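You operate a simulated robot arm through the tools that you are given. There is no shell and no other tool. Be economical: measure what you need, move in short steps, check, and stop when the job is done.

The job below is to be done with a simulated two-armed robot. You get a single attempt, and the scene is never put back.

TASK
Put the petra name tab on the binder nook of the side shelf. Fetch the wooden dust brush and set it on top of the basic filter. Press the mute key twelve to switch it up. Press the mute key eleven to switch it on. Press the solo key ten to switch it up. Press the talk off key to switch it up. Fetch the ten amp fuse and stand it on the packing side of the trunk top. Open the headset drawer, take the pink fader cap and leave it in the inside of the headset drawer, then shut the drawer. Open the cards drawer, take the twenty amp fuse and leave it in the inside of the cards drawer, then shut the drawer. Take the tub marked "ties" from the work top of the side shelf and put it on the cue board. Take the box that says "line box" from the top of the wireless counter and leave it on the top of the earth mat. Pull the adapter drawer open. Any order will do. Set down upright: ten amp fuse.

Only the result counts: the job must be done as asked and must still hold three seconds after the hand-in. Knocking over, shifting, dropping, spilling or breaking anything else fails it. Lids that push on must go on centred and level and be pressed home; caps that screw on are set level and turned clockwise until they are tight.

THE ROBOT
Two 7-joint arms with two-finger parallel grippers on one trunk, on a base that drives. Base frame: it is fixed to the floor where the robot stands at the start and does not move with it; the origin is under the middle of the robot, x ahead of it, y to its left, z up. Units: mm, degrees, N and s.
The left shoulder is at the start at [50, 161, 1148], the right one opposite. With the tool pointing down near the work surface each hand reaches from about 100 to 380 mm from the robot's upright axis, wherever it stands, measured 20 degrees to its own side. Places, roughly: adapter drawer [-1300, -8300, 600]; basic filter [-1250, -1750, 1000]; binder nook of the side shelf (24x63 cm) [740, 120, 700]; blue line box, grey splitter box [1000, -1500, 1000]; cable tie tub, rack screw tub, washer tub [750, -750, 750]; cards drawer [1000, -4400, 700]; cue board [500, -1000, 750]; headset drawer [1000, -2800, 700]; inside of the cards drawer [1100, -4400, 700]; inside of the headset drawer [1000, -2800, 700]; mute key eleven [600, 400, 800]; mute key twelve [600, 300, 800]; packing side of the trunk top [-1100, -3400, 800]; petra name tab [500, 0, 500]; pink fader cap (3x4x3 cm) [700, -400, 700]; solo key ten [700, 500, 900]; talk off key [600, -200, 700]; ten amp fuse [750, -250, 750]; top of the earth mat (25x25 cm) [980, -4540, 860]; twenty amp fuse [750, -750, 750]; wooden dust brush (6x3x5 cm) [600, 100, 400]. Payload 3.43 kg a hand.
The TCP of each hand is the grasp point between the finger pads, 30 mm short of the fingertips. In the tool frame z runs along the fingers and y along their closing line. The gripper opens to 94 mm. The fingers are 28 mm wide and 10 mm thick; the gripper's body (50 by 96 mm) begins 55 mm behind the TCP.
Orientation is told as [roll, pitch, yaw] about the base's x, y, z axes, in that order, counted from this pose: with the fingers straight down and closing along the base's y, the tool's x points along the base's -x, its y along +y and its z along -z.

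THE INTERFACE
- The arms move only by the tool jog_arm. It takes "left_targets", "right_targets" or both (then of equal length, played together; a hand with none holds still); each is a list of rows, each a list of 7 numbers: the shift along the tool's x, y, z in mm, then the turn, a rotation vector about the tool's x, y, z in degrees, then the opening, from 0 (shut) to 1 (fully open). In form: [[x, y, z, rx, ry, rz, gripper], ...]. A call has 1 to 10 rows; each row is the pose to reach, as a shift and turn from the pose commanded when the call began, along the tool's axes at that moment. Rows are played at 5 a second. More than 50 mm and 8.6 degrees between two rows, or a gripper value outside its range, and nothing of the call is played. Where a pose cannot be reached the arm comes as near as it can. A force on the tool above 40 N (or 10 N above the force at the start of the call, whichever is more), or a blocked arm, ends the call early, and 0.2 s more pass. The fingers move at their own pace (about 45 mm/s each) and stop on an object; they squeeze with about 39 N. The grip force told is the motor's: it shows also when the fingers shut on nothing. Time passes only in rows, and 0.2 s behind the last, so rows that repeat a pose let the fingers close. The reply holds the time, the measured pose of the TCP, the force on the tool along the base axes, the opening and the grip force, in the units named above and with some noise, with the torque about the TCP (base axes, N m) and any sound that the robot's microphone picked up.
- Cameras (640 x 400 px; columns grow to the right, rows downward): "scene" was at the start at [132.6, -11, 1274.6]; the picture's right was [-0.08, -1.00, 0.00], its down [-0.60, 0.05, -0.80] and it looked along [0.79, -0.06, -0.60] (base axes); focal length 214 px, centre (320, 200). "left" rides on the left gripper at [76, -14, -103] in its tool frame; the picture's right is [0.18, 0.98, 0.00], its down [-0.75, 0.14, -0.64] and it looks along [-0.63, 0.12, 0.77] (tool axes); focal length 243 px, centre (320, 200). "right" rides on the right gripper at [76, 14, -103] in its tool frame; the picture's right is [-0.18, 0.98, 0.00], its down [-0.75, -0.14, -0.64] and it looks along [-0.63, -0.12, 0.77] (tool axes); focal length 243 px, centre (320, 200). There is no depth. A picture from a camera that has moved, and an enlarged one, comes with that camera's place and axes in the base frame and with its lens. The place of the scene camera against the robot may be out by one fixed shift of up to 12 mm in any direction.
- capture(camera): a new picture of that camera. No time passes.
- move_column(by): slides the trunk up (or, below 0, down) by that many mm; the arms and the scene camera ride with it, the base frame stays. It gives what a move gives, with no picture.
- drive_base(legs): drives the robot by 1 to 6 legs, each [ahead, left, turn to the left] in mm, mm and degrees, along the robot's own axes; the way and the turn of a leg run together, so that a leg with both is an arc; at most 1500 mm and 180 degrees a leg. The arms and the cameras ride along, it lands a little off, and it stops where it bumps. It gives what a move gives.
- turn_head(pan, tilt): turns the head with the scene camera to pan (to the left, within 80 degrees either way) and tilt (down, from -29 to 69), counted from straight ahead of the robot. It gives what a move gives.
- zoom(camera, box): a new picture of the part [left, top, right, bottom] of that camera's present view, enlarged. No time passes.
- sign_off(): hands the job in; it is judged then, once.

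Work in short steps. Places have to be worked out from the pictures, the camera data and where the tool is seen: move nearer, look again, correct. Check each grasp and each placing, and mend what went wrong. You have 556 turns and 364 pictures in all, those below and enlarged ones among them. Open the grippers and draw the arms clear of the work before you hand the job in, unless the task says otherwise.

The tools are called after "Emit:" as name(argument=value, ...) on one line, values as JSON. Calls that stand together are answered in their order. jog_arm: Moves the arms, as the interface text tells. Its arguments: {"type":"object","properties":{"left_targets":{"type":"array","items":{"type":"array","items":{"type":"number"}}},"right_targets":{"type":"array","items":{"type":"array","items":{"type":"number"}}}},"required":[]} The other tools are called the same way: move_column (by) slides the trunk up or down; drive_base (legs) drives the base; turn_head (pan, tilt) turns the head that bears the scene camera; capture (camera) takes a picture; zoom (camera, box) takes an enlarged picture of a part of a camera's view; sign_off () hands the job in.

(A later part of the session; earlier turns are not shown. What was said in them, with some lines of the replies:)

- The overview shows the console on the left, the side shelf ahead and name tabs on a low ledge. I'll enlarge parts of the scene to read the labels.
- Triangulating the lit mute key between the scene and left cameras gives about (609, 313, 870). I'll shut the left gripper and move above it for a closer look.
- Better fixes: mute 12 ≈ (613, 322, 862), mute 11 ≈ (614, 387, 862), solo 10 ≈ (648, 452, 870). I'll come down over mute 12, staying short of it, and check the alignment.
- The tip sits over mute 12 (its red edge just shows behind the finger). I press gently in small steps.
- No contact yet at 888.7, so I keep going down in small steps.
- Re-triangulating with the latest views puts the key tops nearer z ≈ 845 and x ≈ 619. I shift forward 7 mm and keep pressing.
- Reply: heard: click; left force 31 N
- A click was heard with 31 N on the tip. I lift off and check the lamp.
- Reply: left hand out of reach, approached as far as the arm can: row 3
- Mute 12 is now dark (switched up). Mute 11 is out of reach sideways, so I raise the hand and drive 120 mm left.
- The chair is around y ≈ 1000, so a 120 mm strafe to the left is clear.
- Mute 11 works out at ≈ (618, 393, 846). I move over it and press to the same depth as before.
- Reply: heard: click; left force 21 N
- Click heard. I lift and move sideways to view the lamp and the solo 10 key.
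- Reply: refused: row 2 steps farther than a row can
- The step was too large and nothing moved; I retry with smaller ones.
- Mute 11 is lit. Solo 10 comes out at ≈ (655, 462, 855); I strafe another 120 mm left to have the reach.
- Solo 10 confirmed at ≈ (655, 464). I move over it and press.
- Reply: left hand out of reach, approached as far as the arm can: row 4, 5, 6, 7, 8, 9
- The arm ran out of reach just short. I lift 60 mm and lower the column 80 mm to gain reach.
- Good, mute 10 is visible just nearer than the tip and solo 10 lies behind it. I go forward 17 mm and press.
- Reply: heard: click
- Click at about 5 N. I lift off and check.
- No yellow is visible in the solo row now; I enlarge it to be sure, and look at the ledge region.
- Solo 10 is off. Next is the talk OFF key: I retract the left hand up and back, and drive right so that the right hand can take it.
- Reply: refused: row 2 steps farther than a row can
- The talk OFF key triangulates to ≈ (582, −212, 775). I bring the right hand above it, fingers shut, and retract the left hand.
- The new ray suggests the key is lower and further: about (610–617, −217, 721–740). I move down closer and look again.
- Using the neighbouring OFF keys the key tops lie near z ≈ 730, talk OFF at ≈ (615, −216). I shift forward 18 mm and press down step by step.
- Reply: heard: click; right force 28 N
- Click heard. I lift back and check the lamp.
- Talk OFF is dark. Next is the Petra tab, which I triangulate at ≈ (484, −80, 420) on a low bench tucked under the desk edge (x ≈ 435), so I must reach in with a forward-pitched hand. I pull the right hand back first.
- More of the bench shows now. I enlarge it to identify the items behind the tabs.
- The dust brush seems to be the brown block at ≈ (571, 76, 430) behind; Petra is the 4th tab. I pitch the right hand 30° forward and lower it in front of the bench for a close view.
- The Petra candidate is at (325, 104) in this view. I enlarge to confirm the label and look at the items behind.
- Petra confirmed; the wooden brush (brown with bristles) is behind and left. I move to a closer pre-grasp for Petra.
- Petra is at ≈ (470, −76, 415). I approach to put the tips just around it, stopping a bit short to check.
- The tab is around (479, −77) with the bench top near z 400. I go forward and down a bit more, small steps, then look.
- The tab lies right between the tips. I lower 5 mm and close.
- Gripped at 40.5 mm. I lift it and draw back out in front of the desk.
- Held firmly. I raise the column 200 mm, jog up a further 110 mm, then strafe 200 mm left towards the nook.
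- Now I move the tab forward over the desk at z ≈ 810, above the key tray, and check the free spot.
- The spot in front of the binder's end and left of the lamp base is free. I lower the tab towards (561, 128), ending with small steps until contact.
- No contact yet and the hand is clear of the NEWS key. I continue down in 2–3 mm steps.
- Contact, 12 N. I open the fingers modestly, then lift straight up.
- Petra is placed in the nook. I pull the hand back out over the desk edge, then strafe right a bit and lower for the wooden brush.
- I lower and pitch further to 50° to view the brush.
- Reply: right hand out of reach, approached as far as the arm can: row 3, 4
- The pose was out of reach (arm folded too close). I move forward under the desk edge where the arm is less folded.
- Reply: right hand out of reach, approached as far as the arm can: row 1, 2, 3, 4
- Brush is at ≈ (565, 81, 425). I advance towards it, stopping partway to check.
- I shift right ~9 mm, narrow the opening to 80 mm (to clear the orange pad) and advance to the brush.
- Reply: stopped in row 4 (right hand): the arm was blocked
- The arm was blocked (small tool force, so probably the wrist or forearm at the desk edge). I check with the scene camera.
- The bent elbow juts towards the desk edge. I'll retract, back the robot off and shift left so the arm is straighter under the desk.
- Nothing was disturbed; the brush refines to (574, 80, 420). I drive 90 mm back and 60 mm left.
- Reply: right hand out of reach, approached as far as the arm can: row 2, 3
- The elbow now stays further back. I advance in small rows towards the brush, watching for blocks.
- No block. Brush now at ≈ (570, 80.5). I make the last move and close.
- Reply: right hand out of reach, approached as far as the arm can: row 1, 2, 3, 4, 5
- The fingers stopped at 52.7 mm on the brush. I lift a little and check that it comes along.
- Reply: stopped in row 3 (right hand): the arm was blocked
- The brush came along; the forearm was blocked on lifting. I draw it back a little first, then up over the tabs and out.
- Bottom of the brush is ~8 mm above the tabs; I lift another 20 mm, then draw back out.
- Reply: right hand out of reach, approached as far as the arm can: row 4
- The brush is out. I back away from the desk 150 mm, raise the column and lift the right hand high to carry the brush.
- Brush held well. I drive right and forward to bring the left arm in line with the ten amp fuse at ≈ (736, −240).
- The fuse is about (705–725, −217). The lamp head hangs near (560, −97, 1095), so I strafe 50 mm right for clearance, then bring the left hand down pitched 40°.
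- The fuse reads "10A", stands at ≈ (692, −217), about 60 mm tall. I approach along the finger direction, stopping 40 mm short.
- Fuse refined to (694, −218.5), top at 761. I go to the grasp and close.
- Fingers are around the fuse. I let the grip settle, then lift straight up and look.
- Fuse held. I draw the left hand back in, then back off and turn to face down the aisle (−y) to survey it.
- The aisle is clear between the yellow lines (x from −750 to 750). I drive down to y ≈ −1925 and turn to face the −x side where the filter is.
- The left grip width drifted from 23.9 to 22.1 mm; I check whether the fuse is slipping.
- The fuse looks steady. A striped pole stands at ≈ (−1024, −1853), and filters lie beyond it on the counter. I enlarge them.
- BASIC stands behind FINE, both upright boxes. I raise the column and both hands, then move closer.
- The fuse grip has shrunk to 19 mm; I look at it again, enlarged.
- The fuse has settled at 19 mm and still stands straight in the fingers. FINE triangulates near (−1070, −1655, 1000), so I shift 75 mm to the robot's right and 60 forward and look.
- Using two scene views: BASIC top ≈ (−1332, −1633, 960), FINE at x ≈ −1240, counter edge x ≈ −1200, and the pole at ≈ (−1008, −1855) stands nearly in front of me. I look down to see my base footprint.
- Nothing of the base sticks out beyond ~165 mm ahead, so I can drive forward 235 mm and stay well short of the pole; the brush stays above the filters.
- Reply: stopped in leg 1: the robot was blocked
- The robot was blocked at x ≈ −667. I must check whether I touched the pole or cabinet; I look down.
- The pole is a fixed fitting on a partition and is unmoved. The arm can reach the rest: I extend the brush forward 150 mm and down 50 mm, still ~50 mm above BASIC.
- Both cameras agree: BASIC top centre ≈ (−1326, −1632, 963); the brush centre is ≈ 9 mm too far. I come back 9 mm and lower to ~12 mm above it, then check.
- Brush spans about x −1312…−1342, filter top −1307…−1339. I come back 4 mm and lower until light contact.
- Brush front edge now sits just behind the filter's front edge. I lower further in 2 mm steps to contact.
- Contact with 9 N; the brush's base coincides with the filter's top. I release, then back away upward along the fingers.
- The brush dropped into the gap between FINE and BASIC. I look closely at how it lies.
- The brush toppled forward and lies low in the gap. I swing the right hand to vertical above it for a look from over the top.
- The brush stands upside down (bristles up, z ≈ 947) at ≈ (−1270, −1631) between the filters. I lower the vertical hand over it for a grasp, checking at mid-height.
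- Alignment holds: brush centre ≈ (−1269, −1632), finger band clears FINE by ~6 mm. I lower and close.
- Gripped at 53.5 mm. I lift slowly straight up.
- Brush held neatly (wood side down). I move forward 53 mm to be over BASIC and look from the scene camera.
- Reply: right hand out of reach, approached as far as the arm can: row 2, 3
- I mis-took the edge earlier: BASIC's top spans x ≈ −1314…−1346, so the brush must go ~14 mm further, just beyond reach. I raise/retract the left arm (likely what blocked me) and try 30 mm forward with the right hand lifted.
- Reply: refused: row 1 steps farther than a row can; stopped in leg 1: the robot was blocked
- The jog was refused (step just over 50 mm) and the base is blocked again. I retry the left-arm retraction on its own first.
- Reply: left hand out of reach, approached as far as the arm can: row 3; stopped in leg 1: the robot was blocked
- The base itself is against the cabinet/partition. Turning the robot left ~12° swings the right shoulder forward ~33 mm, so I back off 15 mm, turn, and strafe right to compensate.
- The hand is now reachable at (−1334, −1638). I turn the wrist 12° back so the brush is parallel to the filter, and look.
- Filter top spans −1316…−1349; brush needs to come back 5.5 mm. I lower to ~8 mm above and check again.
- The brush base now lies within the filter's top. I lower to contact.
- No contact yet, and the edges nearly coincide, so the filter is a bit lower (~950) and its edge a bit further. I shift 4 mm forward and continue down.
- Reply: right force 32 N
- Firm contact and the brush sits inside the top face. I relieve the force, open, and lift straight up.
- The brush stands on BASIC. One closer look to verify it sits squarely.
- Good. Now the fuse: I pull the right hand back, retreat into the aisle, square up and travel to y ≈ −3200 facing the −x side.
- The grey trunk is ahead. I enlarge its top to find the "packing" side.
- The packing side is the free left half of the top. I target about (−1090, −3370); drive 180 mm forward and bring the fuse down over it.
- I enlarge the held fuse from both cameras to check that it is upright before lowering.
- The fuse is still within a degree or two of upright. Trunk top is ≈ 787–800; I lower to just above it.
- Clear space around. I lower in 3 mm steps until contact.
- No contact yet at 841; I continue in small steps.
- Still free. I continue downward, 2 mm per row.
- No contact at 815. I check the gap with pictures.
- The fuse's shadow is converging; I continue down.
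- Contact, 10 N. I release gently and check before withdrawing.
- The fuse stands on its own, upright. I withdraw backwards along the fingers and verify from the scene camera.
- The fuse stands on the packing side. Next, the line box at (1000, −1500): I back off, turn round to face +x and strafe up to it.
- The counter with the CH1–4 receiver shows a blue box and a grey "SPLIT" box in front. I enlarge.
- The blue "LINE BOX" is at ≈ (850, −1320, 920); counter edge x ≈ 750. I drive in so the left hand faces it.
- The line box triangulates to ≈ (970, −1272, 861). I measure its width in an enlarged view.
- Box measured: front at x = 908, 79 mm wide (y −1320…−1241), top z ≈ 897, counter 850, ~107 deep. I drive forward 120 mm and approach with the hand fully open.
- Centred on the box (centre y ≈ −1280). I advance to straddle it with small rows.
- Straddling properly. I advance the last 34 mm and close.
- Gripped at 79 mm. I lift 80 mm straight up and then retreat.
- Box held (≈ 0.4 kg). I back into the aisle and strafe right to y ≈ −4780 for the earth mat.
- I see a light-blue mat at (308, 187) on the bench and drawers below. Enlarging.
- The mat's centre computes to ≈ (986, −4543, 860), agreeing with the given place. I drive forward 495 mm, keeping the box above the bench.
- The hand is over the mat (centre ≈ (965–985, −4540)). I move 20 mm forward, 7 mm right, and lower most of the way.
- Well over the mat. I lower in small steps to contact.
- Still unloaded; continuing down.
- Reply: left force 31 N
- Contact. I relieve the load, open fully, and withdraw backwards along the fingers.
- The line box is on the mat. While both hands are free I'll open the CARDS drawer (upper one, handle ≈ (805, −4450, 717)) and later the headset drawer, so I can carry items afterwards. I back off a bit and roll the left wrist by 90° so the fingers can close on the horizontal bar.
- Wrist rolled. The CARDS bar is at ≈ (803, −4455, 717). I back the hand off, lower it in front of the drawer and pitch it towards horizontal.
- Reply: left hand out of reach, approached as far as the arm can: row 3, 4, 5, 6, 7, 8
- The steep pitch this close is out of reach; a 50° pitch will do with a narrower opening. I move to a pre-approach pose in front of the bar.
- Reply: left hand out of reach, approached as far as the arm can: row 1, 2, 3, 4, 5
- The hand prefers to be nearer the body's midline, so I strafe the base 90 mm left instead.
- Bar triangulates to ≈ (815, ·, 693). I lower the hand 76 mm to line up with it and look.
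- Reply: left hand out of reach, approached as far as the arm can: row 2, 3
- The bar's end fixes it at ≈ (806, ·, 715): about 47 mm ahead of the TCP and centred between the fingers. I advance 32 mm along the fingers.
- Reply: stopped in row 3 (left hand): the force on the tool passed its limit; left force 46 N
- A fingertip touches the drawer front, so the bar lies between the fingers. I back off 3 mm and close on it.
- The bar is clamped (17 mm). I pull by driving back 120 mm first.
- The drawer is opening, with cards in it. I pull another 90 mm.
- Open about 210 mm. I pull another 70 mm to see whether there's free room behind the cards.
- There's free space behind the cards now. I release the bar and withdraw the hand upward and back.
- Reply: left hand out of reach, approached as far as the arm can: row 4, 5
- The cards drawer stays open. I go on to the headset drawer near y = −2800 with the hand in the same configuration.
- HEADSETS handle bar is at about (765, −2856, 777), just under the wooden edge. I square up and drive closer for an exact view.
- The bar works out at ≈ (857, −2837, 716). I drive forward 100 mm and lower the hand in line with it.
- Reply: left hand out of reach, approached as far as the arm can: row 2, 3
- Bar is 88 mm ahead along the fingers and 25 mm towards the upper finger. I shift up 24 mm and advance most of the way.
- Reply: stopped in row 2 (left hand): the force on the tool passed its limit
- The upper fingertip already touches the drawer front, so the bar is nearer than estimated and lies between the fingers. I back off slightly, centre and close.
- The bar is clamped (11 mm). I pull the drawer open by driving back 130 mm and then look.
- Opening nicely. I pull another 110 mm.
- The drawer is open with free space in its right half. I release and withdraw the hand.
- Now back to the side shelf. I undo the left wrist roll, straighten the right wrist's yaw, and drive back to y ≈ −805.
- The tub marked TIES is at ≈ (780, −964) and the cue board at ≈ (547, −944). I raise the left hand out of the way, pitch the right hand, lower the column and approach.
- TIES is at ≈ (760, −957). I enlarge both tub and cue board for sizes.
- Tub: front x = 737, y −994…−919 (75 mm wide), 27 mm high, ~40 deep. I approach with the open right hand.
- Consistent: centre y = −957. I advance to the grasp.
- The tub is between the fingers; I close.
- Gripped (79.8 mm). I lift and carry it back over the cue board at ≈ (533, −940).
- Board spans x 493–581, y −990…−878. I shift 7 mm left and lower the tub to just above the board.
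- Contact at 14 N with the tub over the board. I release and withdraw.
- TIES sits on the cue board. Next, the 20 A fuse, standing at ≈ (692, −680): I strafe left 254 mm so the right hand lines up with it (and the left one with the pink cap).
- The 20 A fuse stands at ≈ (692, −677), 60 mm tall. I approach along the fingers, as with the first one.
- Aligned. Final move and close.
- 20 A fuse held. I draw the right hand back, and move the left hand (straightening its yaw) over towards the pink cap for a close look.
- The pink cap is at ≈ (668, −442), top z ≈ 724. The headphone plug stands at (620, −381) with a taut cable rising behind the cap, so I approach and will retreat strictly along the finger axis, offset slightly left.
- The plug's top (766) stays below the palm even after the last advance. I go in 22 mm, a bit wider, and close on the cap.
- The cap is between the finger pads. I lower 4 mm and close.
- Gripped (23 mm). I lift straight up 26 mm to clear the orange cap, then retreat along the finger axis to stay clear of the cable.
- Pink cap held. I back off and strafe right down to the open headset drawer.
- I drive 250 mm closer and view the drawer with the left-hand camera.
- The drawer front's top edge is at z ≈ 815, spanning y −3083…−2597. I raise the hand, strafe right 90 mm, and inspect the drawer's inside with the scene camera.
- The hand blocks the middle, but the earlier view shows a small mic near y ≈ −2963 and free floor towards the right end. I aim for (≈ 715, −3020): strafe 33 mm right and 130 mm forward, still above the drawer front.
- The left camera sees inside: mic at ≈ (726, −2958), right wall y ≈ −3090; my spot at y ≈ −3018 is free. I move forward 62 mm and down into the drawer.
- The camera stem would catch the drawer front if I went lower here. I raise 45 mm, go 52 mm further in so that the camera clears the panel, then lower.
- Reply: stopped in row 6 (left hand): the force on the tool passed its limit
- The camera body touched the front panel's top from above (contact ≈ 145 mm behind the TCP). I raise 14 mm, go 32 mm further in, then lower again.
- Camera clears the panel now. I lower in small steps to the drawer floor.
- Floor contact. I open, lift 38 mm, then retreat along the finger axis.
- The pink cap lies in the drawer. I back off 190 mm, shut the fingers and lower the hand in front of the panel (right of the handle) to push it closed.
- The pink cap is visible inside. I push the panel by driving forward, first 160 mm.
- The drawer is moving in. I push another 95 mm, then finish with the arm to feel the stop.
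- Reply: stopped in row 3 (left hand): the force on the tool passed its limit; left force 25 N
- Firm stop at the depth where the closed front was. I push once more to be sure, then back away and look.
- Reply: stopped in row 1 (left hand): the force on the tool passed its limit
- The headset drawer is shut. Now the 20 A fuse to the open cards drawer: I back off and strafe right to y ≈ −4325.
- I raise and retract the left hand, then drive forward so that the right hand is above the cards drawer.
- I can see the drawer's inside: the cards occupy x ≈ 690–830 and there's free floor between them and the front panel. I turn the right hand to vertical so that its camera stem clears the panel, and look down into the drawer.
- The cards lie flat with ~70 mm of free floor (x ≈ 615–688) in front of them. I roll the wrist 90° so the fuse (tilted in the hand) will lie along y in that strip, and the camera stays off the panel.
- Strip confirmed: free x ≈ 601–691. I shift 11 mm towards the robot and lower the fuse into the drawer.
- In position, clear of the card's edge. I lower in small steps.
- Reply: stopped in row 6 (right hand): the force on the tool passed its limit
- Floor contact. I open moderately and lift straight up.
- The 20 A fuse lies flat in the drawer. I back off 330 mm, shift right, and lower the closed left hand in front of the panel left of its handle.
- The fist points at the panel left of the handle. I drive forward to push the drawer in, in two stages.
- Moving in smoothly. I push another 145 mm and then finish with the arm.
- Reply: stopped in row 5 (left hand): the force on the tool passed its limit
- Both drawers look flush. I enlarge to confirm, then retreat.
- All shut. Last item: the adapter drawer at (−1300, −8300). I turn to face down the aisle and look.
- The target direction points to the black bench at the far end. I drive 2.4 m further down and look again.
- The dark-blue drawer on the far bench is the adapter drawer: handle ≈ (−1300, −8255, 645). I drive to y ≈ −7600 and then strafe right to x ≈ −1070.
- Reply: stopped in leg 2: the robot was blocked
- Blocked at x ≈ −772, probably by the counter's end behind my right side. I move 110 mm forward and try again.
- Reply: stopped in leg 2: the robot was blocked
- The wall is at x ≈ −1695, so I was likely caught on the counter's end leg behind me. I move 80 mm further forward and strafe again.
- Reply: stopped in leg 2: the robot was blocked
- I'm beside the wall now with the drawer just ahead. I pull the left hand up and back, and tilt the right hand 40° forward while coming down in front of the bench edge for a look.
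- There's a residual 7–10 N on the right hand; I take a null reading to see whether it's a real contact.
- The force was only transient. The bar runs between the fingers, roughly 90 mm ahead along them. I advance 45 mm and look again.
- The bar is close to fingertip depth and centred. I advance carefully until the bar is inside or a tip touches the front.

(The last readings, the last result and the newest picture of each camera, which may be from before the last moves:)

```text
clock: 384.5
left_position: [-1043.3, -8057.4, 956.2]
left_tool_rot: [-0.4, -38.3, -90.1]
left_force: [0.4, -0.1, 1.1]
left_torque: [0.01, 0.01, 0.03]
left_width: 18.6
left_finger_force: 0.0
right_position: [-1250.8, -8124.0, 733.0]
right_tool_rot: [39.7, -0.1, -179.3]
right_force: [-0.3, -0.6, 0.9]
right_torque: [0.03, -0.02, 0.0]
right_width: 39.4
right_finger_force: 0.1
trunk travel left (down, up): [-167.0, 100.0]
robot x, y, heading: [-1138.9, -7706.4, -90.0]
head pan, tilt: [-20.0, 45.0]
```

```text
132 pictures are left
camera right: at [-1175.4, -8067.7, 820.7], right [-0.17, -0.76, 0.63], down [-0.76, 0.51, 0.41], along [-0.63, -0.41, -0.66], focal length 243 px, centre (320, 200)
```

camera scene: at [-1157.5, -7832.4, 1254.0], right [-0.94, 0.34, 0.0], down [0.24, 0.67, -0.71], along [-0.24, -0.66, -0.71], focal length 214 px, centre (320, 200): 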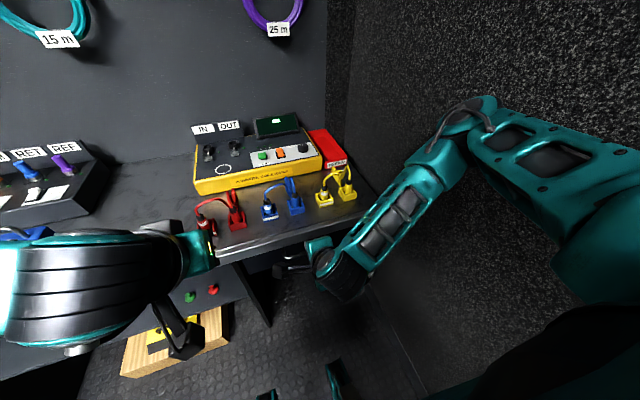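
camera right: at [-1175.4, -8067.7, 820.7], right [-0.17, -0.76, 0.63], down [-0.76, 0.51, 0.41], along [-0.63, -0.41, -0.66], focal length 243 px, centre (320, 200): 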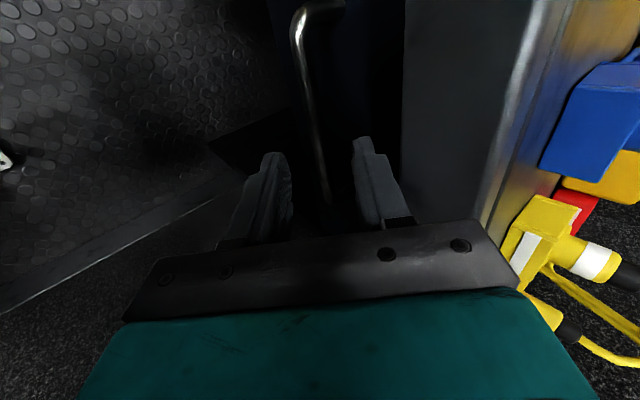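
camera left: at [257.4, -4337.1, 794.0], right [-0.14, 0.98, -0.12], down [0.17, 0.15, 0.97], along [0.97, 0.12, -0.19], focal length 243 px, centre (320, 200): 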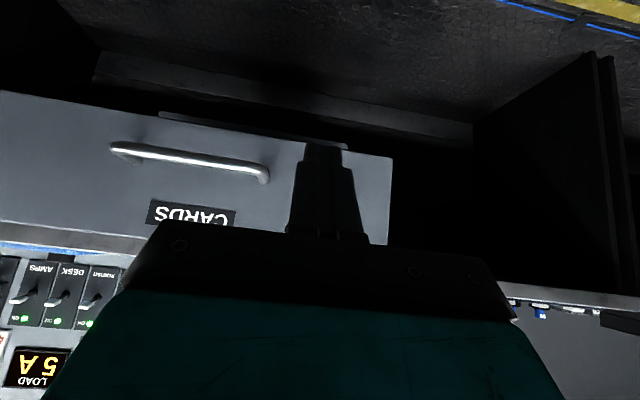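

By parallax the bar is now at (y −8131, z 727), about 9 mm ahead of the TCP, between the fingers, with its right end at x ≈ −1270. I slide 20 mm towards its middle and close.

Emit:
jog_arm(right_targets=[[10, 1, 2, 0, 0, 0, 0.42], [20, 1, 4, 0, 0, 0, 0.42], [20, 1, 4, 0, 0, 0, 0.2], [20, 1, 4, 0, 0, 0, 0.0], [20, 1, 4, 0, 0, 0, 0.0], [20, 1, 4, 0, 0, 0, 0.0]])

Emit:
capture(camera="right")

```text
clock: 385.9
left_position: [-1043.1, -8058.2, 956.8]
left_tool_rot: [-0.5, -38.3, -90.1]
left_force: [0.6, 0.1, -0.4]
left_torque: [0.03, -0.01, 0.04]
left_width: 19.0
left_finger_force: 0.1
right_position: [-1230.4, -8126.9, 731.0]
right_tool_rot: [39.7, -0.1, -179.4]
right_force: [0.1, 0.5, 0.1]
right_torque: [-0.01, 0.0, -0.05]
right_width: 0.0
right_finger_force: 33.0
trunk travel left (down, up): [-167.0, 100.0]
robot x, y, heading: [-1138.8, -7714.0, -89.9]
head pan, tilt: [-20.0, 45.0]
```

```text
131 pictures are left
camera right: at [-1155.4, -8071.1, 818.7], right [-0.17, -0.76, 0.63], down [-0.76, 0.51, 0.41], along [-0.63, -0.41, -0.66], focal length 243 px, centre (320, 200)
```

right: 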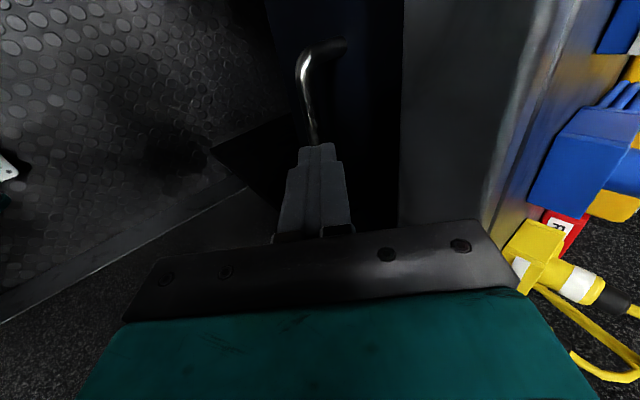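

The fingers closed on air: re-triangulating with the sideways shift puts the bar further, at about (y −8215, z 608). I reopen, shift down 11 mm and advance 85 mm, then look again.

Emit:
jog_arm(right_targets=[[0, -4, 20, 0, 0, 0, 0.45], [0, -8, 42, 0, 0, 0, 0.45], [0, -11, 64, 0, 0, 0, 0.45], [0, -11, 85, 0, 0, 0, 0.45]])

Emit:
capture(camera="right")

```text
clock: 386.8
left_position: [-1043.7, -8056.7, 957.6]
left_tool_rot: [-0.4, -38.4, -90.1]
left_force: [-1.1, -0.7, 0.4]
left_torque: [0.03, 0.02, 0.0]
left_width: 18.9
left_finger_force: 0.1
right_position: [-1229.1, -8156.6, 673.6]
right_tool_rot: [39.3, 0.0, -179.2]
right_force: [-0.5, 10.3, 9.4]
right_torque: [-0.32, 0.12, -0.16]
right_width: 41.0
right_finger_force: 0.0
trunk travel left (down, up): [-167.0, 100.0]
robot x, y, heading: [-1136.5, -7714.4, -89.8]
head pan, tilt: [-20.0, 45.0]
stopped in row 4 (right hand): the force on the tool passed its limit (the readings are from after the stop); the commanded pose is now the measured one
```

```text
130 pictures are left
camera right: at [-1153.9, -8100.5, 761.7], right [-0.17, -0.76, 0.62], down [-0.76, 0.5, 0.41], along [-0.62, -0.4, -0.67], focal length 243 px, centre (320, 200)
```

right: 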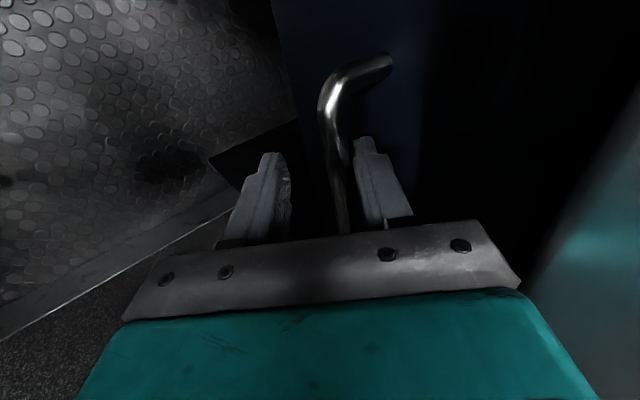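

The bar is now clearly between the fingers and a tip touched the front. I back off 3 mm and close.

Emit:
jog_arm(right_targets=[[0, 1, -3, 0, 0, 0, 0.3], [0, 1, -3, 0, 0, 0, 0.1], [0, 1, -3, 0, 0, 0, 0.0], [0, 1, -3, 0, 0, 0, 0.0]])

Emit:
capture(camera="right")

```text
clock: 387.8
left_position: [-1043.6, -8056.3, 957.7]
left_tool_rot: [-0.4, -38.5, -90.0]
left_force: [-0.2, -0.4, -0.2]
left_torque: [0.01, 0.02, 0.01]
left_width: 18.8
left_finger_force: 0.1
right_position: [-1230.1, -8158.5, 679.0]
right_tool_rot: [39.9, 0.0, -179.3]
right_force: [-3.4, -1.5, 30.1]
right_torque: [0.0, -0.29, -0.5]
right_width: 16.3
right_finger_force: 44.6
trunk travel left (down, up): [-167.0, 100.0]
robot x, y, heading: [-1139.1, -7709.0, -90.2]
head pan, tilt: [-20.0, 45.0]
```

```text
129 pictures are left
camera right: at [-1154.3, -8101.7, 767.4], right [-0.18, -0.76, 0.63], down [-0.76, 0.51, 0.4], along [-0.63, -0.41, -0.66], focal length 243 px, centre (320, 200)
```

right: 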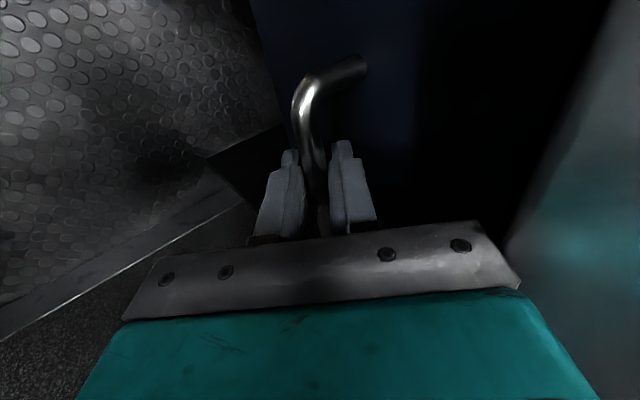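

The bar is gripped (16 mm). I relieve the vertical load and pull by driving back 60 mm.

Emit:
jog_arm(right_targets=[[0, 2, -2, 0, 0, 0, 0.0], [0, 3, -3, 0, 0, 0, 0.0]])

Emit:
drive_base(legs=[[-60, 0, 0]])

Emit:
capture(camera="scene")

```text
clock: 388.4
left_position: [-1043.4, -8057.0, 955.8]
left_tool_rot: [-0.4, -38.4, -90.1]
left_force: [0.2, 0.4, 0.5]
left_torque: [0.02, 0.02, 0.0]
left_width: 18.7
left_finger_force: 0.2
right_position: [-1228.9, -8154.9, 678.8]
right_tool_rot: [39.2, 0.0, -179.3]
right_force: [-3.8, -1.7, 7.0]
right_torque: [-0.03, -0.61, -0.35]
right_width: 16.0
right_finger_force: 44.7
trunk travel left (down, up): [-167.0, 100.0]
robot x, y, heading: [-1137.9, -7709.1, -90.0]
head pan, tilt: [-20.0, 45.0]
```

```text
clock: 389.6
left_position: [-1042.9, -7999.9, 956.9]
left_tool_rot: [-0.6, -38.2, -90.2]
left_force: [-0.5, 1.1, 0.1]
left_torque: [0.05, -0.03, -0.02]
left_width: 18.9
left_finger_force: 0.1
right_position: [-1230.4, -8097.3, 679.4]
right_tool_rot: [39.2, 0.1, -179.5]
right_force: [-2.6, -1.3, 2.6]
right_torque: [0.01, -0.49, -0.11]
right_width: 16.0
right_finger_force: 45.2
trunk travel left (down, up): [-167.0, 100.0]
robot x, y, heading: [-1138.1, -7652.4, -90.0]
head pan, tilt: [-20.0, 45.0]
stopped in leg 1: the robot was blocked; the commanded pose is now the measured one
```

```text
128 pictures are left
camera scene: at [-1160.3, -7773.9, 1254.7], right [-0.94, 0.34, 0.0], down [0.24, 0.66, -0.71], along [-0.24, -0.66, -0.71], focal length 214 px, centre (320, 200)
```

scene: 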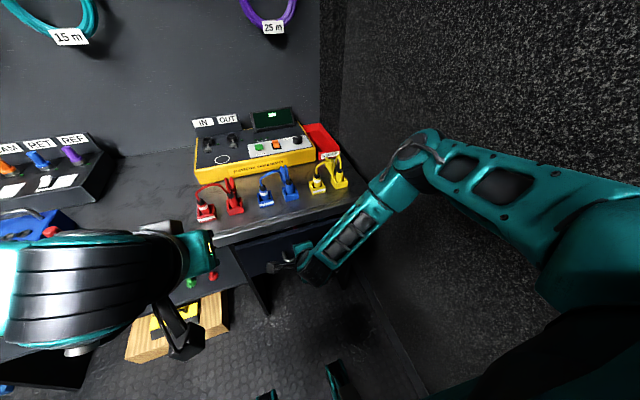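

The drawer moves; the base is against something behind. I continue pulling with the arm.

Emit:
jog_arm(right_targets=[[0, -15, -13, 0, 0, 0, 0], [0, -31, -25, 0, 0, 0, 0], [0, -46, -38, 0, 0, 0, 0], [0, -62, -51, 0, 0, 0, 0], [0, -77, -63, 0, 0, 0, 0]])

Emit:
zoom(camera="scene", box=[180, 190, 400, 330])

```text
clock: 390.8
left_position: [-1045.1, -8001.5, 955.5]
left_tool_rot: [-0.3, -38.2, -90.3]
left_force: [0.9, 1.1, 0.9]
left_torque: [0.04, 0.02, -0.03]
left_width: 18.7
left_finger_force: 0.0
right_position: [-1227.0, -7999.7, 680.7]
right_tool_rot: [38.3, -0.8, 180.0]
right_force: [-26.5, 0.7, -29.0]
right_torque: [0.02, -0.53, -0.65]
right_width: 16.7
right_finger_force: 44.7
right hand out of reach, approached as far as the arm can: row 4, 5
trunk travel left (down, up): [-167.0, 100.0]
robot x, y, heading: [-1139.1, -7653.2, -90.2]
head pan, tilt: [-20.0, 45.0]
```

```text
2.86 times, centred on (290, 260) of scene
camera zoom: at [-1162.7, -7775.4, 1254.0], right [-0.94, 0.34, 0.0], down [0.24, 0.67, -0.71], along [-0.24, -0.66, -0.71], focal length 613 px, centre (406, 29)
```

zoom: 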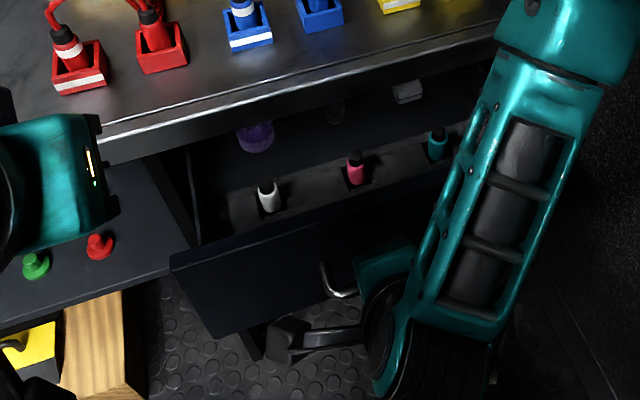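

The drawer is out ≈ 155 mm and shows the adapters; the arm is at its limit in this pose. I rotate the hand upright about the bar so that I can pull further.

Emit:
jog_arm(right_targets=[[0, 1.5, 0.5, 8, 0, 0, 0], [0, 3, 1, 16, 0, 0, 0], [0, 4.5, 1.6, 24, 0, 0, 0], [0, 6, 2.1, 32, 0, 0, 0], [0, 7.5, 2.7, 39, 0, 0, 0]])

Emit:
capture(camera="right")

```text
clock: 392.0
left_position: [-1044.6, -7998.4, 958.5]
left_tool_rot: [-0.4, -38.4, -90.2]
left_force: [-1.2, -0.7, 0.6]
left_torque: [0.02, 0.02, -0.02]
left_width: 18.6
left_finger_force: 0.1
right_position: [-1220.1, -8014.2, 694.9]
right_tool_rot: [1.3, 0.0, -179.7]
right_force: [-16.4, -0.1, 39.9]
right_torque: [-8.52, 1.29, -2.69]
right_width: 35.9
right_finger_force: 45.4
trunk travel left (down, up): [-167.0, 100.0]
robot x, y, heading: [-1138.1, -7656.4, -89.9]
head pan, tilt: [-20.0, 45.0]
```

```text
126 pictures are left
camera right: at [-1144.0, -8026.0, 796.7], right [-0.18, -0.98, 0.02], down [-0.75, 0.15, 0.64], along [-0.63, 0.1, -0.77], focal length 243 px, centre (320, 200)
```

right: 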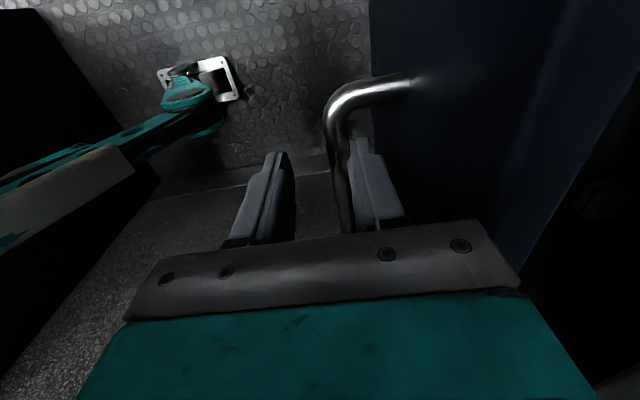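

The fingers have been levered apart (36 mm, high torque). I relax by opening them slightly and check the forces.

Emit:
jog_arm(right_targets=[[0, 0, 0, 0, 0, 0, 0.5], [0, 0, 0, 0, 0, 0, 0.5]])

Emit:
capture(camera="right")

Emit:
zoom(camera="scene", box=[180, 190, 400, 330])

```text
clock: 392.6
left_position: [-1043.3, -8000.8, 956.6]
left_tool_rot: [-0.6, -38.3, -90.1]
left_force: [0.0, -0.1, 0.5]
left_torque: [-0.01, 0.03, 0.0]
left_width: 18.7
left_finger_force: 0.0
right_position: [-1219.0, -8008.2, 688.4]
right_tool_rot: [0.0, 0.1, -179.2]
right_force: [-0.4, 0.0, -1.0]
right_torque: [-0.03, 0.0, 0.0]
right_width: 47.2
right_finger_force: 0.1
trunk travel left (down, up): [-167.0, 100.0]
robot x, y, heading: [-1139.6, -7653.0, -90.1]
head pan, tilt: [-20.0, 45.0]
```

```text
125 pictures are left
camera right: at [-1143.1, -8021.0, 790.1], right [-0.17, -0.99, 0.0], down [-0.76, 0.13, 0.64], along [-0.63, 0.11, -0.77], focal length 243 px, centre (320, 200)
```

right: 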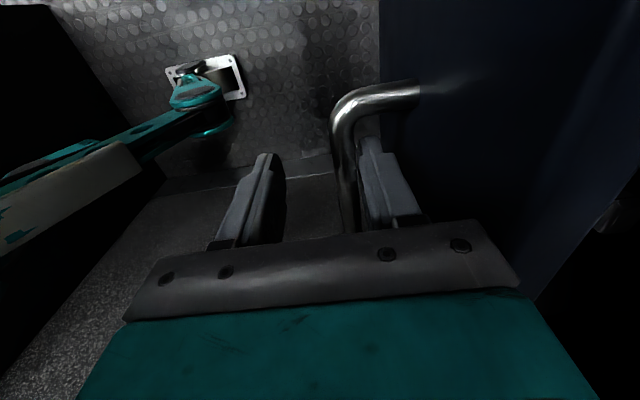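

```text
2.86 times, centred on (290, 260) of scene
camera zoom: at [-1159.9, -7774.0, 1254.6], right [-0.94, 0.34, 0.0], down [0.24, 0.66, -0.71], along [-0.24, -0.66, -0.71], focal length 613 px, centre (406, 29)
```

zoom: 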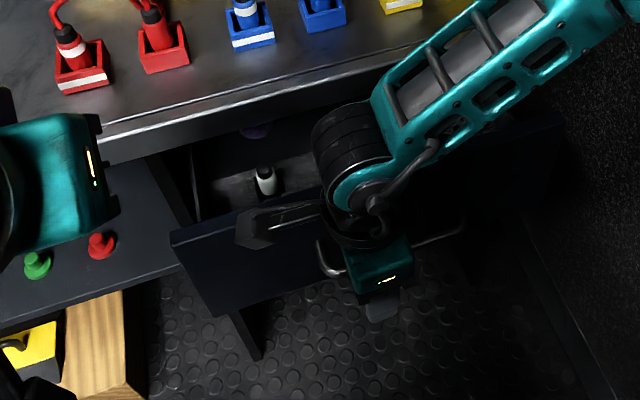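

Forces are gone; the front finger is hooked behind the bar. I centre on the bar (14 mm forward), close, and pull back with the upright hand.

Emit:
jog_arm(right_targets=[[0, 7, 0, 0, 0, 0, 0.5], [0, 14, 0, 0, 0, 0, 0.45], [0, 14, 0, 0, 0, 0, 0.2], [0, 14, 0, 0, 0, 0, 0.0], [0, 14, 0, 0, 0, 0, 0.0]])

Emit:
jog_arm(right_targets=[[0, -15, 0, 0, 0, 0, 0], [0, -30, 0, 0, 0, 0, 0], [0, -45, 0, 0, 0, 0, 0], [0, -60, 0, 0, 0, 0, 0], [0, -75, 0, 0, 0, 0, 0], [0, -90, 0, 0, 0, 0, 0]])

Emit:
zoom(camera="scene", box=[180, 190, 400, 330])

```text
clock: 393.8
left_position: [-1042.9, -8000.9, 956.3]
left_tool_rot: [-0.5, -38.3, -90.1]
left_force: [0.5, 0.1, -0.6]
left_torque: [0.01, 0.01, -0.02]
left_width: 18.8
left_finger_force: 0.1
right_position: [-1219.7, -8024.4, 688.5]
right_tool_rot: [0.3, 0.1, -179.6]
right_force: [6.5, 1.1, -11.9]
right_torque: [-5.2, 0.57, -2.22]
right_width: 38.5
right_finger_force: 38.6
trunk travel left (down, up): [-167.0, 100.0]
robot x, y, heading: [-1140.1, -7650.7, -90.0]
head pan, tilt: [-20.0, 45.0]
```

```text
clock: 395.2
left_position: [-1041.9, -8000.9, 957.5]
left_tool_rot: [-0.5, -38.4, -90.1]
left_force: [-0.2, -0.1, 0.0]
left_torque: [0.02, -0.01, 0.0]
left_width: 18.9
left_finger_force: 0.1
right_position: [-1219.6, -7933.9, 688.4]
right_tool_rot: [0.3, 0.2, -179.5]
right_force: [12.4, 1.9, 3.8]
right_torque: [-5.33, 0.46, -2.15]
right_width: 38.6
right_finger_force: 38.9
trunk travel left (down, up): [-167.0, 100.0]
robot x, y, heading: [-1139.0, -7653.5, -90.0]
head pan, tilt: [-20.0, 45.0]
```

```text
2.86 times, centred on (290, 260) of scene
camera zoom: at [-1159.2, -7772.9, 1255.2], right [-0.94, 0.34, 0.0], down [0.24, 0.66, -0.71], along [-0.24, -0.67, -0.71], focal length 613 px, centre (406, 29)
```

zoom: 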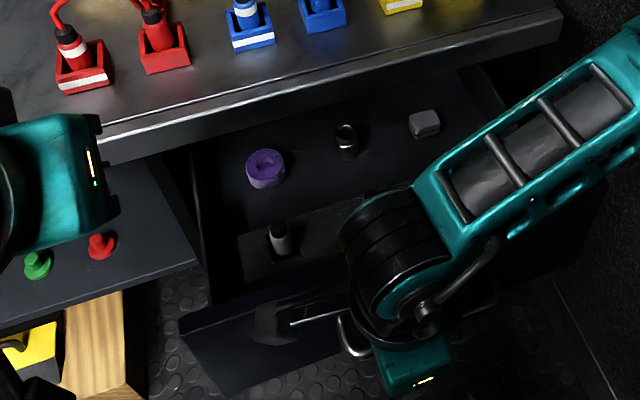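

The drawer is now open ≈ 240 mm. I pull another 50 mm for good measure.

Emit:
jog_arm(right_targets=[[0, -12, 0, 0, 0, 0, 0], [0, -25, 0, 0, 0, 0, 0], [0, -38, 0, 0, 0, 0, 0], [0, -50, 0, 0, 0, 0, 0]])

Emit:
capture(camera="right")

Emit:
zoom(camera="scene", box=[180, 190, 400, 330])

```text
clock: 396.2
left_position: [-1042.2, -7999.2, 957.7]
left_tool_rot: [-0.5, -38.4, -90.1]
left_force: [-0.2, 0.0, -0.9]
left_torque: [-0.05, 0.02, -0.02]
left_width: 18.9
left_finger_force: 0.0
right_position: [-1218.5, -7883.6, 687.8]
right_tool_rot: [0.3, 0.2, -179.3]
right_force: [19.3, 1.3, -1.6]
right_torque: [-5.4, 0.54, -2.17]
right_width: 38.5
right_finger_force: 39.3
trunk travel left (down, up): [-167.0, 100.0]
robot x, y, heading: [-1138.7, -7649.3, -90.2]
head pan, tilt: [-20.0, 45.0]
```

```text
122 pictures are left
camera right: at [-1144.0, -7896.5, 791.7], right [-0.17, -0.98, 0.01], down [-0.76, 0.14, 0.64], along [-0.63, 0.11, -0.77], focal length 243 px, centre (320, 200)
```

right: 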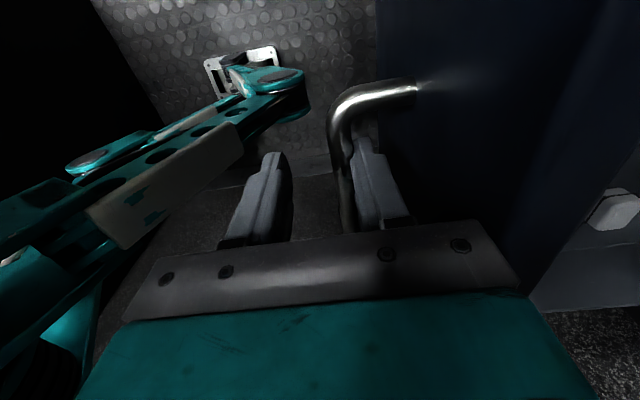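

```text
2.86 times, centred on (290, 260) of scene
camera zoom: at [-1158.7, -7773.1, 1254.8], right [-0.94, 0.34, 0.0], down [0.24, 0.66, -0.71], along [-0.24, -0.67, -0.71], focal length 613 px, centre (406, 29)
```

zoom: 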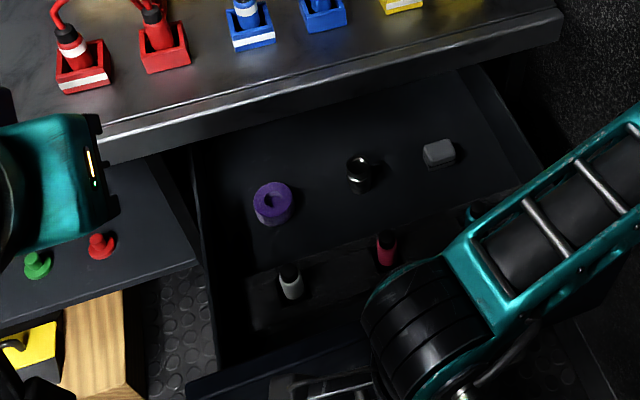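

Open ≈ 290 mm. I release the bar and lift the hand straight up.

Emit:
jog_arm(right_targets=[[0, 0, 0, 0, 0, 0, 0.5], [0, 0, 0, 0, 0, 0, 0.55], [0, 5, 0, 0, 0, 0, 0.55], [0, 5, -30, 0, 0, 0, 0.55], [0, 5, -70, 0, 0, 0, 0.55], [0, 5, -115, 0, 0, 0, 0.55], [0, 5, -160, 0, 0, 0, 0.55], [0, 5, -205, 0, 0, 0, 0.55]])

Emit:
capture(camera="scene")

Emit:
capture(camera="right")

```text
clock: 398.0
left_position: [-1042.7, -8000.5, 955.8]
left_tool_rot: [-0.5, -38.2, -90.1]
left_force: [0.1, 0.4, -0.7]
left_torque: [0.01, -0.03, -0.02]
left_width: 19.0
left_finger_force: 0.1
right_position: [-1220.4, -7888.7, 893.2]
right_tool_rot: [-0.1, 0.0, -179.2]
right_force: [-0.1, -0.3, -0.8]
right_torque: [0.01, 0.02, -0.02]
right_width: 51.8
right_finger_force: 0.0
trunk travel left (down, up): [-167.0, 100.0]
robot x, y, heading: [-1139.5, -7649.8, -89.9]
head pan, tilt: [-20.0, 45.0]
```

```text
120 pictures are left
camera scene: at [-1159.9, -7773.9, 1254.7], right [-0.94, 0.34, 0.0], down [0.24, 0.66, -0.71], along [-0.24, -0.66, -0.71], focal length 214 px, centre (320, 200)
```

scene: 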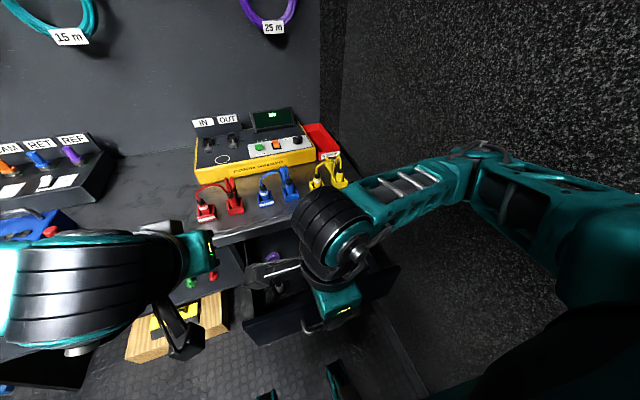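

```text
119 pictures are left
camera right: at [-1144.7, -7901.4, 995.3], right [-0.17, -0.99, 0.0], down [-0.76, 0.13, 0.64], along [-0.63, 0.11, -0.77], focal length 243 px, centre (320, 200)
```

right: 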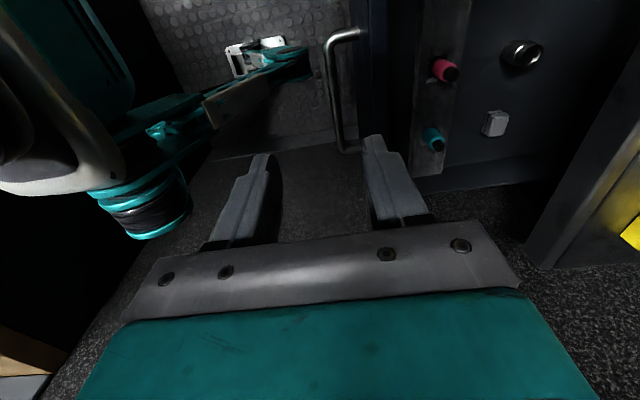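

The adapter drawer stays open and the hand is clear. I strafe left out of the corner, away from the drawer, and open both grippers.

Emit:
drive_base(legs=[[0, 420, 0], [-500, 0, 0]])

Emit:
jog_arm(left_targets=[[0, 0, 0, 0, 0, 0, 0.6], [0, 0, 0, 0, 0, 0, 1], [0, 0, 0, 0, 0, 0, 1]], right_targets=[[0, 0, 0, 0, 0, 0, 0.8], [0, 0, 0, 0, 0, 0, 1], [0, 0, 0, 0, 0, 0, 1]])

Emit:
turn_head(pan=-20, tilt=30)

Emit:
capture(camera="scene")

```text
clock: 403.1
left_position: [-620.5, -7500.7, 957.2]
left_tool_rot: [-0.5, -38.3, -91.1]
left_force: [0.1, 0.0, 0.6]
left_torque: [-0.01, 0.01, 0.0]
left_width: 18.7
left_finger_force: 0.1
right_position: [-797.0, -7386.5, 892.4]
right_tool_rot: [0.0, 0.2, 179.9]
right_force: [0.5, 0.8, -0.1]
right_torque: [0.01, -0.02, -0.01]
right_width: 51.6
right_finger_force: 0.1
trunk travel left (down, up): [-167.0, 100.0]
robot x, y, heading: [-715.3, -7149.9, -91.1]
head pan, tilt: [-20.0, 45.0]
```

```text
clock: 403.9
left_position: [-622.2, -7500.6, 956.4]
left_tool_rot: [-0.6, -38.3, -91.1]
left_force: [-0.4, -0.1, -0.4]
left_torque: [-0.01, 0.0, 0.0]
left_width: 88.1
left_finger_force: 0.1
right_position: [-797.2, -7385.6, 892.5]
right_tool_rot: [0.1, 0.1, 179.9]
right_force: [-0.1, -1.1, -0.2]
right_torque: [0.0, 0.0, -0.02]
right_width: 93.9
right_finger_force: 0.0
trunk travel left (down, up): [-167.0, 100.0]
robot x, y, heading: [-710.6, -7147.8, -91.2]
head pan, tilt: [-20.0, 45.0]
```

```text
clock: 404.7
left_position: [-622.9, -7501.9, 956.3]
left_tool_rot: [-0.5, -38.3, -91.1]
left_force: [-0.3, -0.1, -0.3]
left_torque: [0.0, -0.02, -0.01]
left_width: 94.0
left_finger_force: 0.0
right_position: [-797.6, -7386.2, 893.0]
right_tool_rot: [0.0, 0.1, 179.9]
right_force: [-0.2, -0.3, 0.0]
right_torque: [0.01, -0.01, 0.03]
right_width: 93.8
right_finger_force: 0.1
trunk travel left (down, up): [-167.0, 100.0]
robot x, y, heading: [-712.0, -7151.8, -90.9]
head pan, tilt: [-20.0, 30.0]
```

```text
118 pictures are left
camera scene: at [-738.1, -7280.6, 1277.3], right [-0.93, 0.36, 0.0], down [0.18, 0.47, -0.87], along [-0.31, -0.81, -0.5], focal length 214 px, centre (320, 200)
```

scene: 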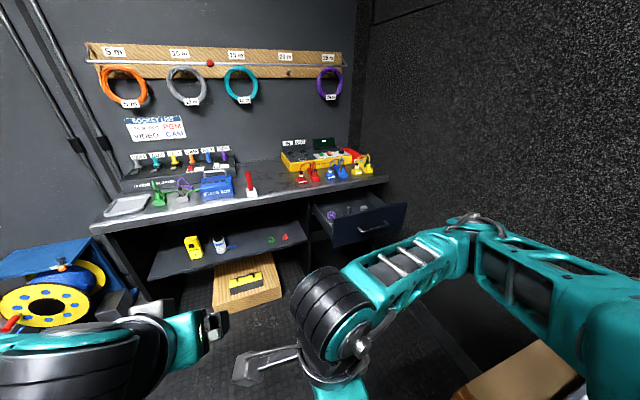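

The drawer stands open. I check its label by enlarging.

Emit:
zoom(camera="scene", box=[290, 170, 430, 260])

```text
4.44 times, centred on (360, 215) of scene
camera zoom: at [-738.1, -7280.6, 1277.3], right [-0.93, 0.36, 0.0], down [0.18, 0.47, -0.87], along [-0.31, -0.81, -0.5], focal length 953 px, centre (142, 133)
```

zoom: 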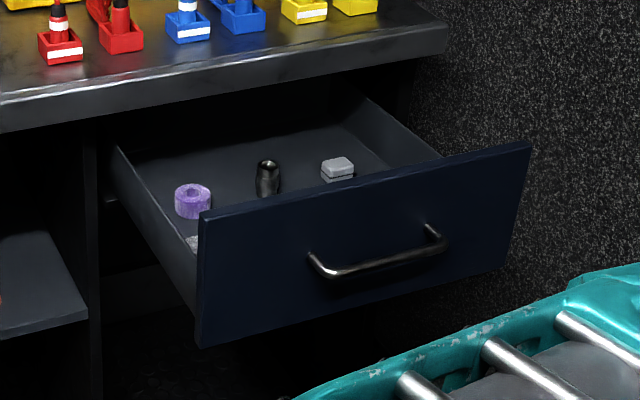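

This is the only drawer there. As a final check I return up the aisle to view the earlier placements.

Emit:
drive_base(legs=[[0, 620, 0], [0, 0, 180], [1500, 0, 0], [1500, 0, 0], [700, 0, 0]])

Emit:
turn_head(pan=40, tilt=20)

Emit:
capture(camera="scene")

Emit:
turn_head(pan=-40, tilt=20)

Emit:
capture(camera="scene")

```text
clock: 432.8
left_position: [41.8, -3162.4, 956.9]
left_tool_rot: [-0.5, -38.3, 86.3]
left_force: [0.0, 0.3, 0.4]
left_torque: [-0.03, 0.02, 0.0]
left_width: 94.1
left_finger_force: 0.0
right_position: [211.1, -3284.6, 892.0]
right_tool_rot: [0.0, 0.1, -2.7]
right_force: [0.7, 0.0, -0.5]
right_torque: [-0.01, 0.0, 0.0]
right_width: 94.0
right_finger_force: 0.1
trunk travel left (down, up): [-167.0, 100.0]
robot x, y, heading: [116.9, -3512.9, 86.3]
head pan, tilt: [-20.0, 30.0]
```

```text
clock: 434.1
left_position: [41.3, -3161.7, 957.8]
left_tool_rot: [-0.4, -38.3, 86.3]
left_force: [0.0, -0.1, 0.5]
left_torque: [0.0, 0.0, -0.02]
left_width: 94.0
left_finger_force: 0.1
right_position: [211.3, -3285.9, 892.4]
right_tool_rot: [0.0, 0.2, -2.8]
right_force: [0.2, -0.1, -0.9]
right_torque: [-0.02, 0.04, 0.01]
right_width: 94.1
right_finger_force: 0.1
trunk travel left (down, up): [-167.0, 100.0]
robot x, y, heading: [117.3, -3512.1, 86.2]
head pan, tilt: [40.0, 20.0]
```

```text
116 pictures are left
camera scene: at [68.8, -3404.7, 1293.4], right [0.8, 0.59, 0.0], down [0.2, -0.28, -0.94], along [-0.56, 0.76, -0.34], focal length 214 px, centre (320, 200)
```

scene: 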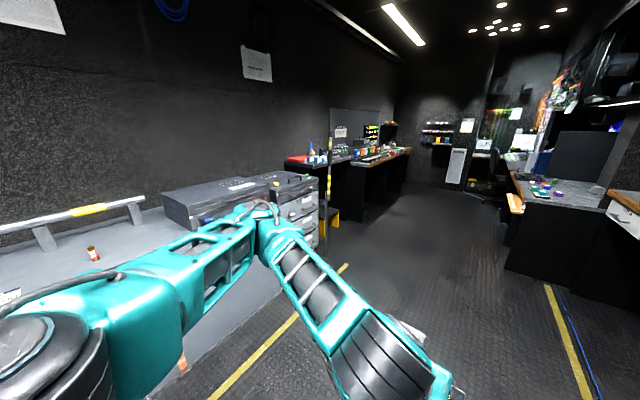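

```text
clock: 435.7
left_position: [41.4, -3162.4, 956.8]
left_tool_rot: [-0.5, -38.2, 86.4]
left_force: [-0.6, -0.9, -0.9]
left_torque: [0.01, 0.01, 0.0]
left_width: 94.0
left_finger_force: 0.0
right_position: [212.7, -3285.1, 892.1]
right_tool_rot: [0.0, 0.1, -2.8]
right_force: [-0.4, -0.5, 0.4]
right_torque: [-0.03, 0.0, -0.01]
right_width: 94.0
right_finger_force: 0.1
trunk travel left (down, up): [-167.0, 100.0]
robot x, y, heading: [116.8, -3514.4, 86.7]
head pan, tilt: [-40.0, 20.0]
```

```text
115 pictures are left
camera scene: at [188.2, -3412.0, 1293.4], right [0.73, -0.69, 0.0], down [-0.24, -0.25, -0.94], along [0.65, 0.68, -0.34], focal length 214 px, centre (320, 200)
```

scene: 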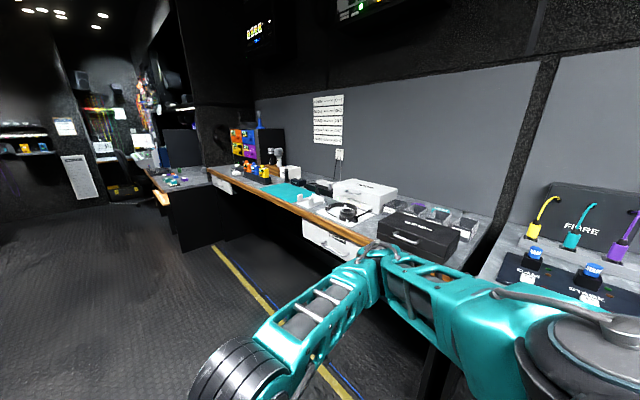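

The fuse on the trunk still stands. I enlarge the headset drawer and the filters.

Emit:
zoom(camera="scene", box=[190, 160, 390, 280])

Emit:
turn_head(pan=30, tilt=10)

Emit:
capture(camera="scene")

```text
3.20 times, centred on (290, 220) of scene
camera zoom: at [188.2, -3412.0, 1293.4], right [0.73, -0.69, 0.0], down [-0.24, -0.25, -0.94], along [0.65, 0.68, -0.34], focal length 686 px, centre (416, 136)
```

zoom: 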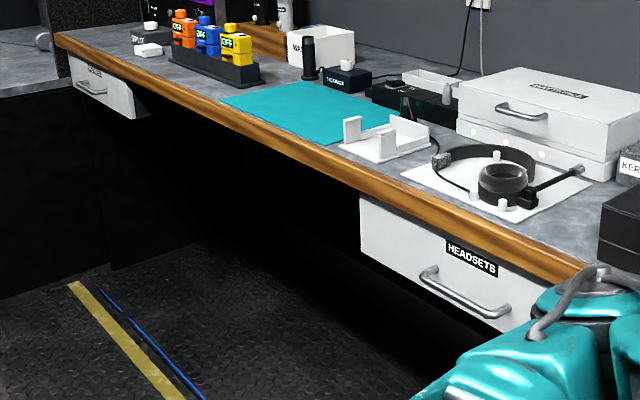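

```text
clock: 437.1
left_position: [42.0, -3161.6, 956.3]
left_tool_rot: [-0.5, -38.2, 86.5]
left_force: [-0.1, -0.4, 1.0]
left_torque: [-0.01, 0.01, 0.01]
left_width: 94.0
left_finger_force: 0.1
right_position: [211.4, -3285.3, 892.1]
right_tool_rot: [-0.1, 0.1, -2.8]
right_force: [-0.2, 0.0, -0.2]
right_torque: [0.01, 0.03, 0.0]
right_width: 94.2
right_finger_force: 0.0
trunk travel left (down, up): [-167.0, 100.0]
robot x, y, heading: [112.5, -3513.2, 86.5]
head pan, tilt: [30.0, 10.0]
```

```text
113 pictures are left
camera scene: at [82.7, -3396.4, 1309.7], right [0.9, 0.45, 0.0], down [0.08, -0.16, -0.98], along [-0.44, 0.88, -0.17], focal length 214 px, centre (320, 200)
```

scene: 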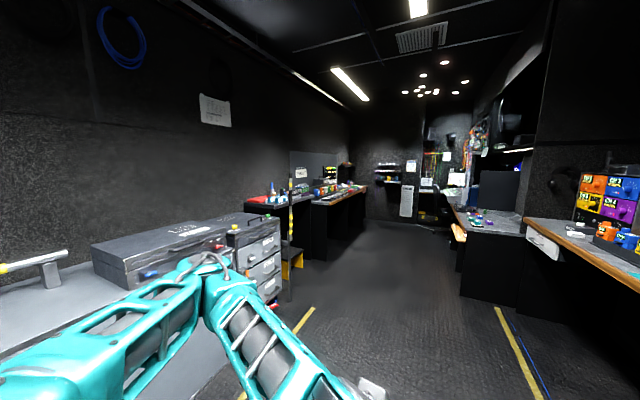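

The headset drawer is flush like its neighbour. One enlarged look at the filters with the brush.

Emit:
zoom(camera="scene", box=[240, 170, 320, 220])

```text
8.00 times, centred on (280, 195) of scene
camera zoom: at [82.7, -3396.4, 1309.7], right [0.9, 0.45, 0.0], down [0.08, -0.16, -0.98], along [-0.44, 0.88, -0.17], focal length 1716 px, centre (640, 240)
```

zoom: 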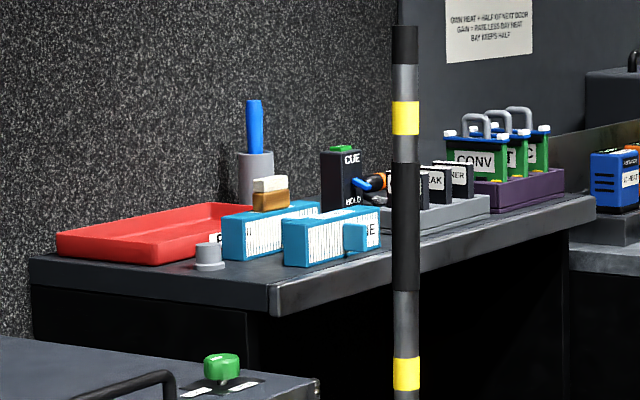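

The brush still stands on BASIC, the ten amp fuse is upright, the drawers are as required, and both grippers are open with the arms clear in the aisle. I hand the job in.

Emit:
sign_off()

```text
The job is handed in.
```

I did every item on the list and handed the job in. The hand-in reply gave no verdict, so I don't know how it was judged.

- **Dropped brush:** the wooden dust brush fell between the two filters on my first try. I picked it up again and set it on top of the basic filter, bristles up. It was still standing there in my last picture.
- **Blocked base:** the base was stopped several times while driving in tight spots, by the cabinet at the filters and in the corner by the adapter drawer. I saw nothing moved by it.
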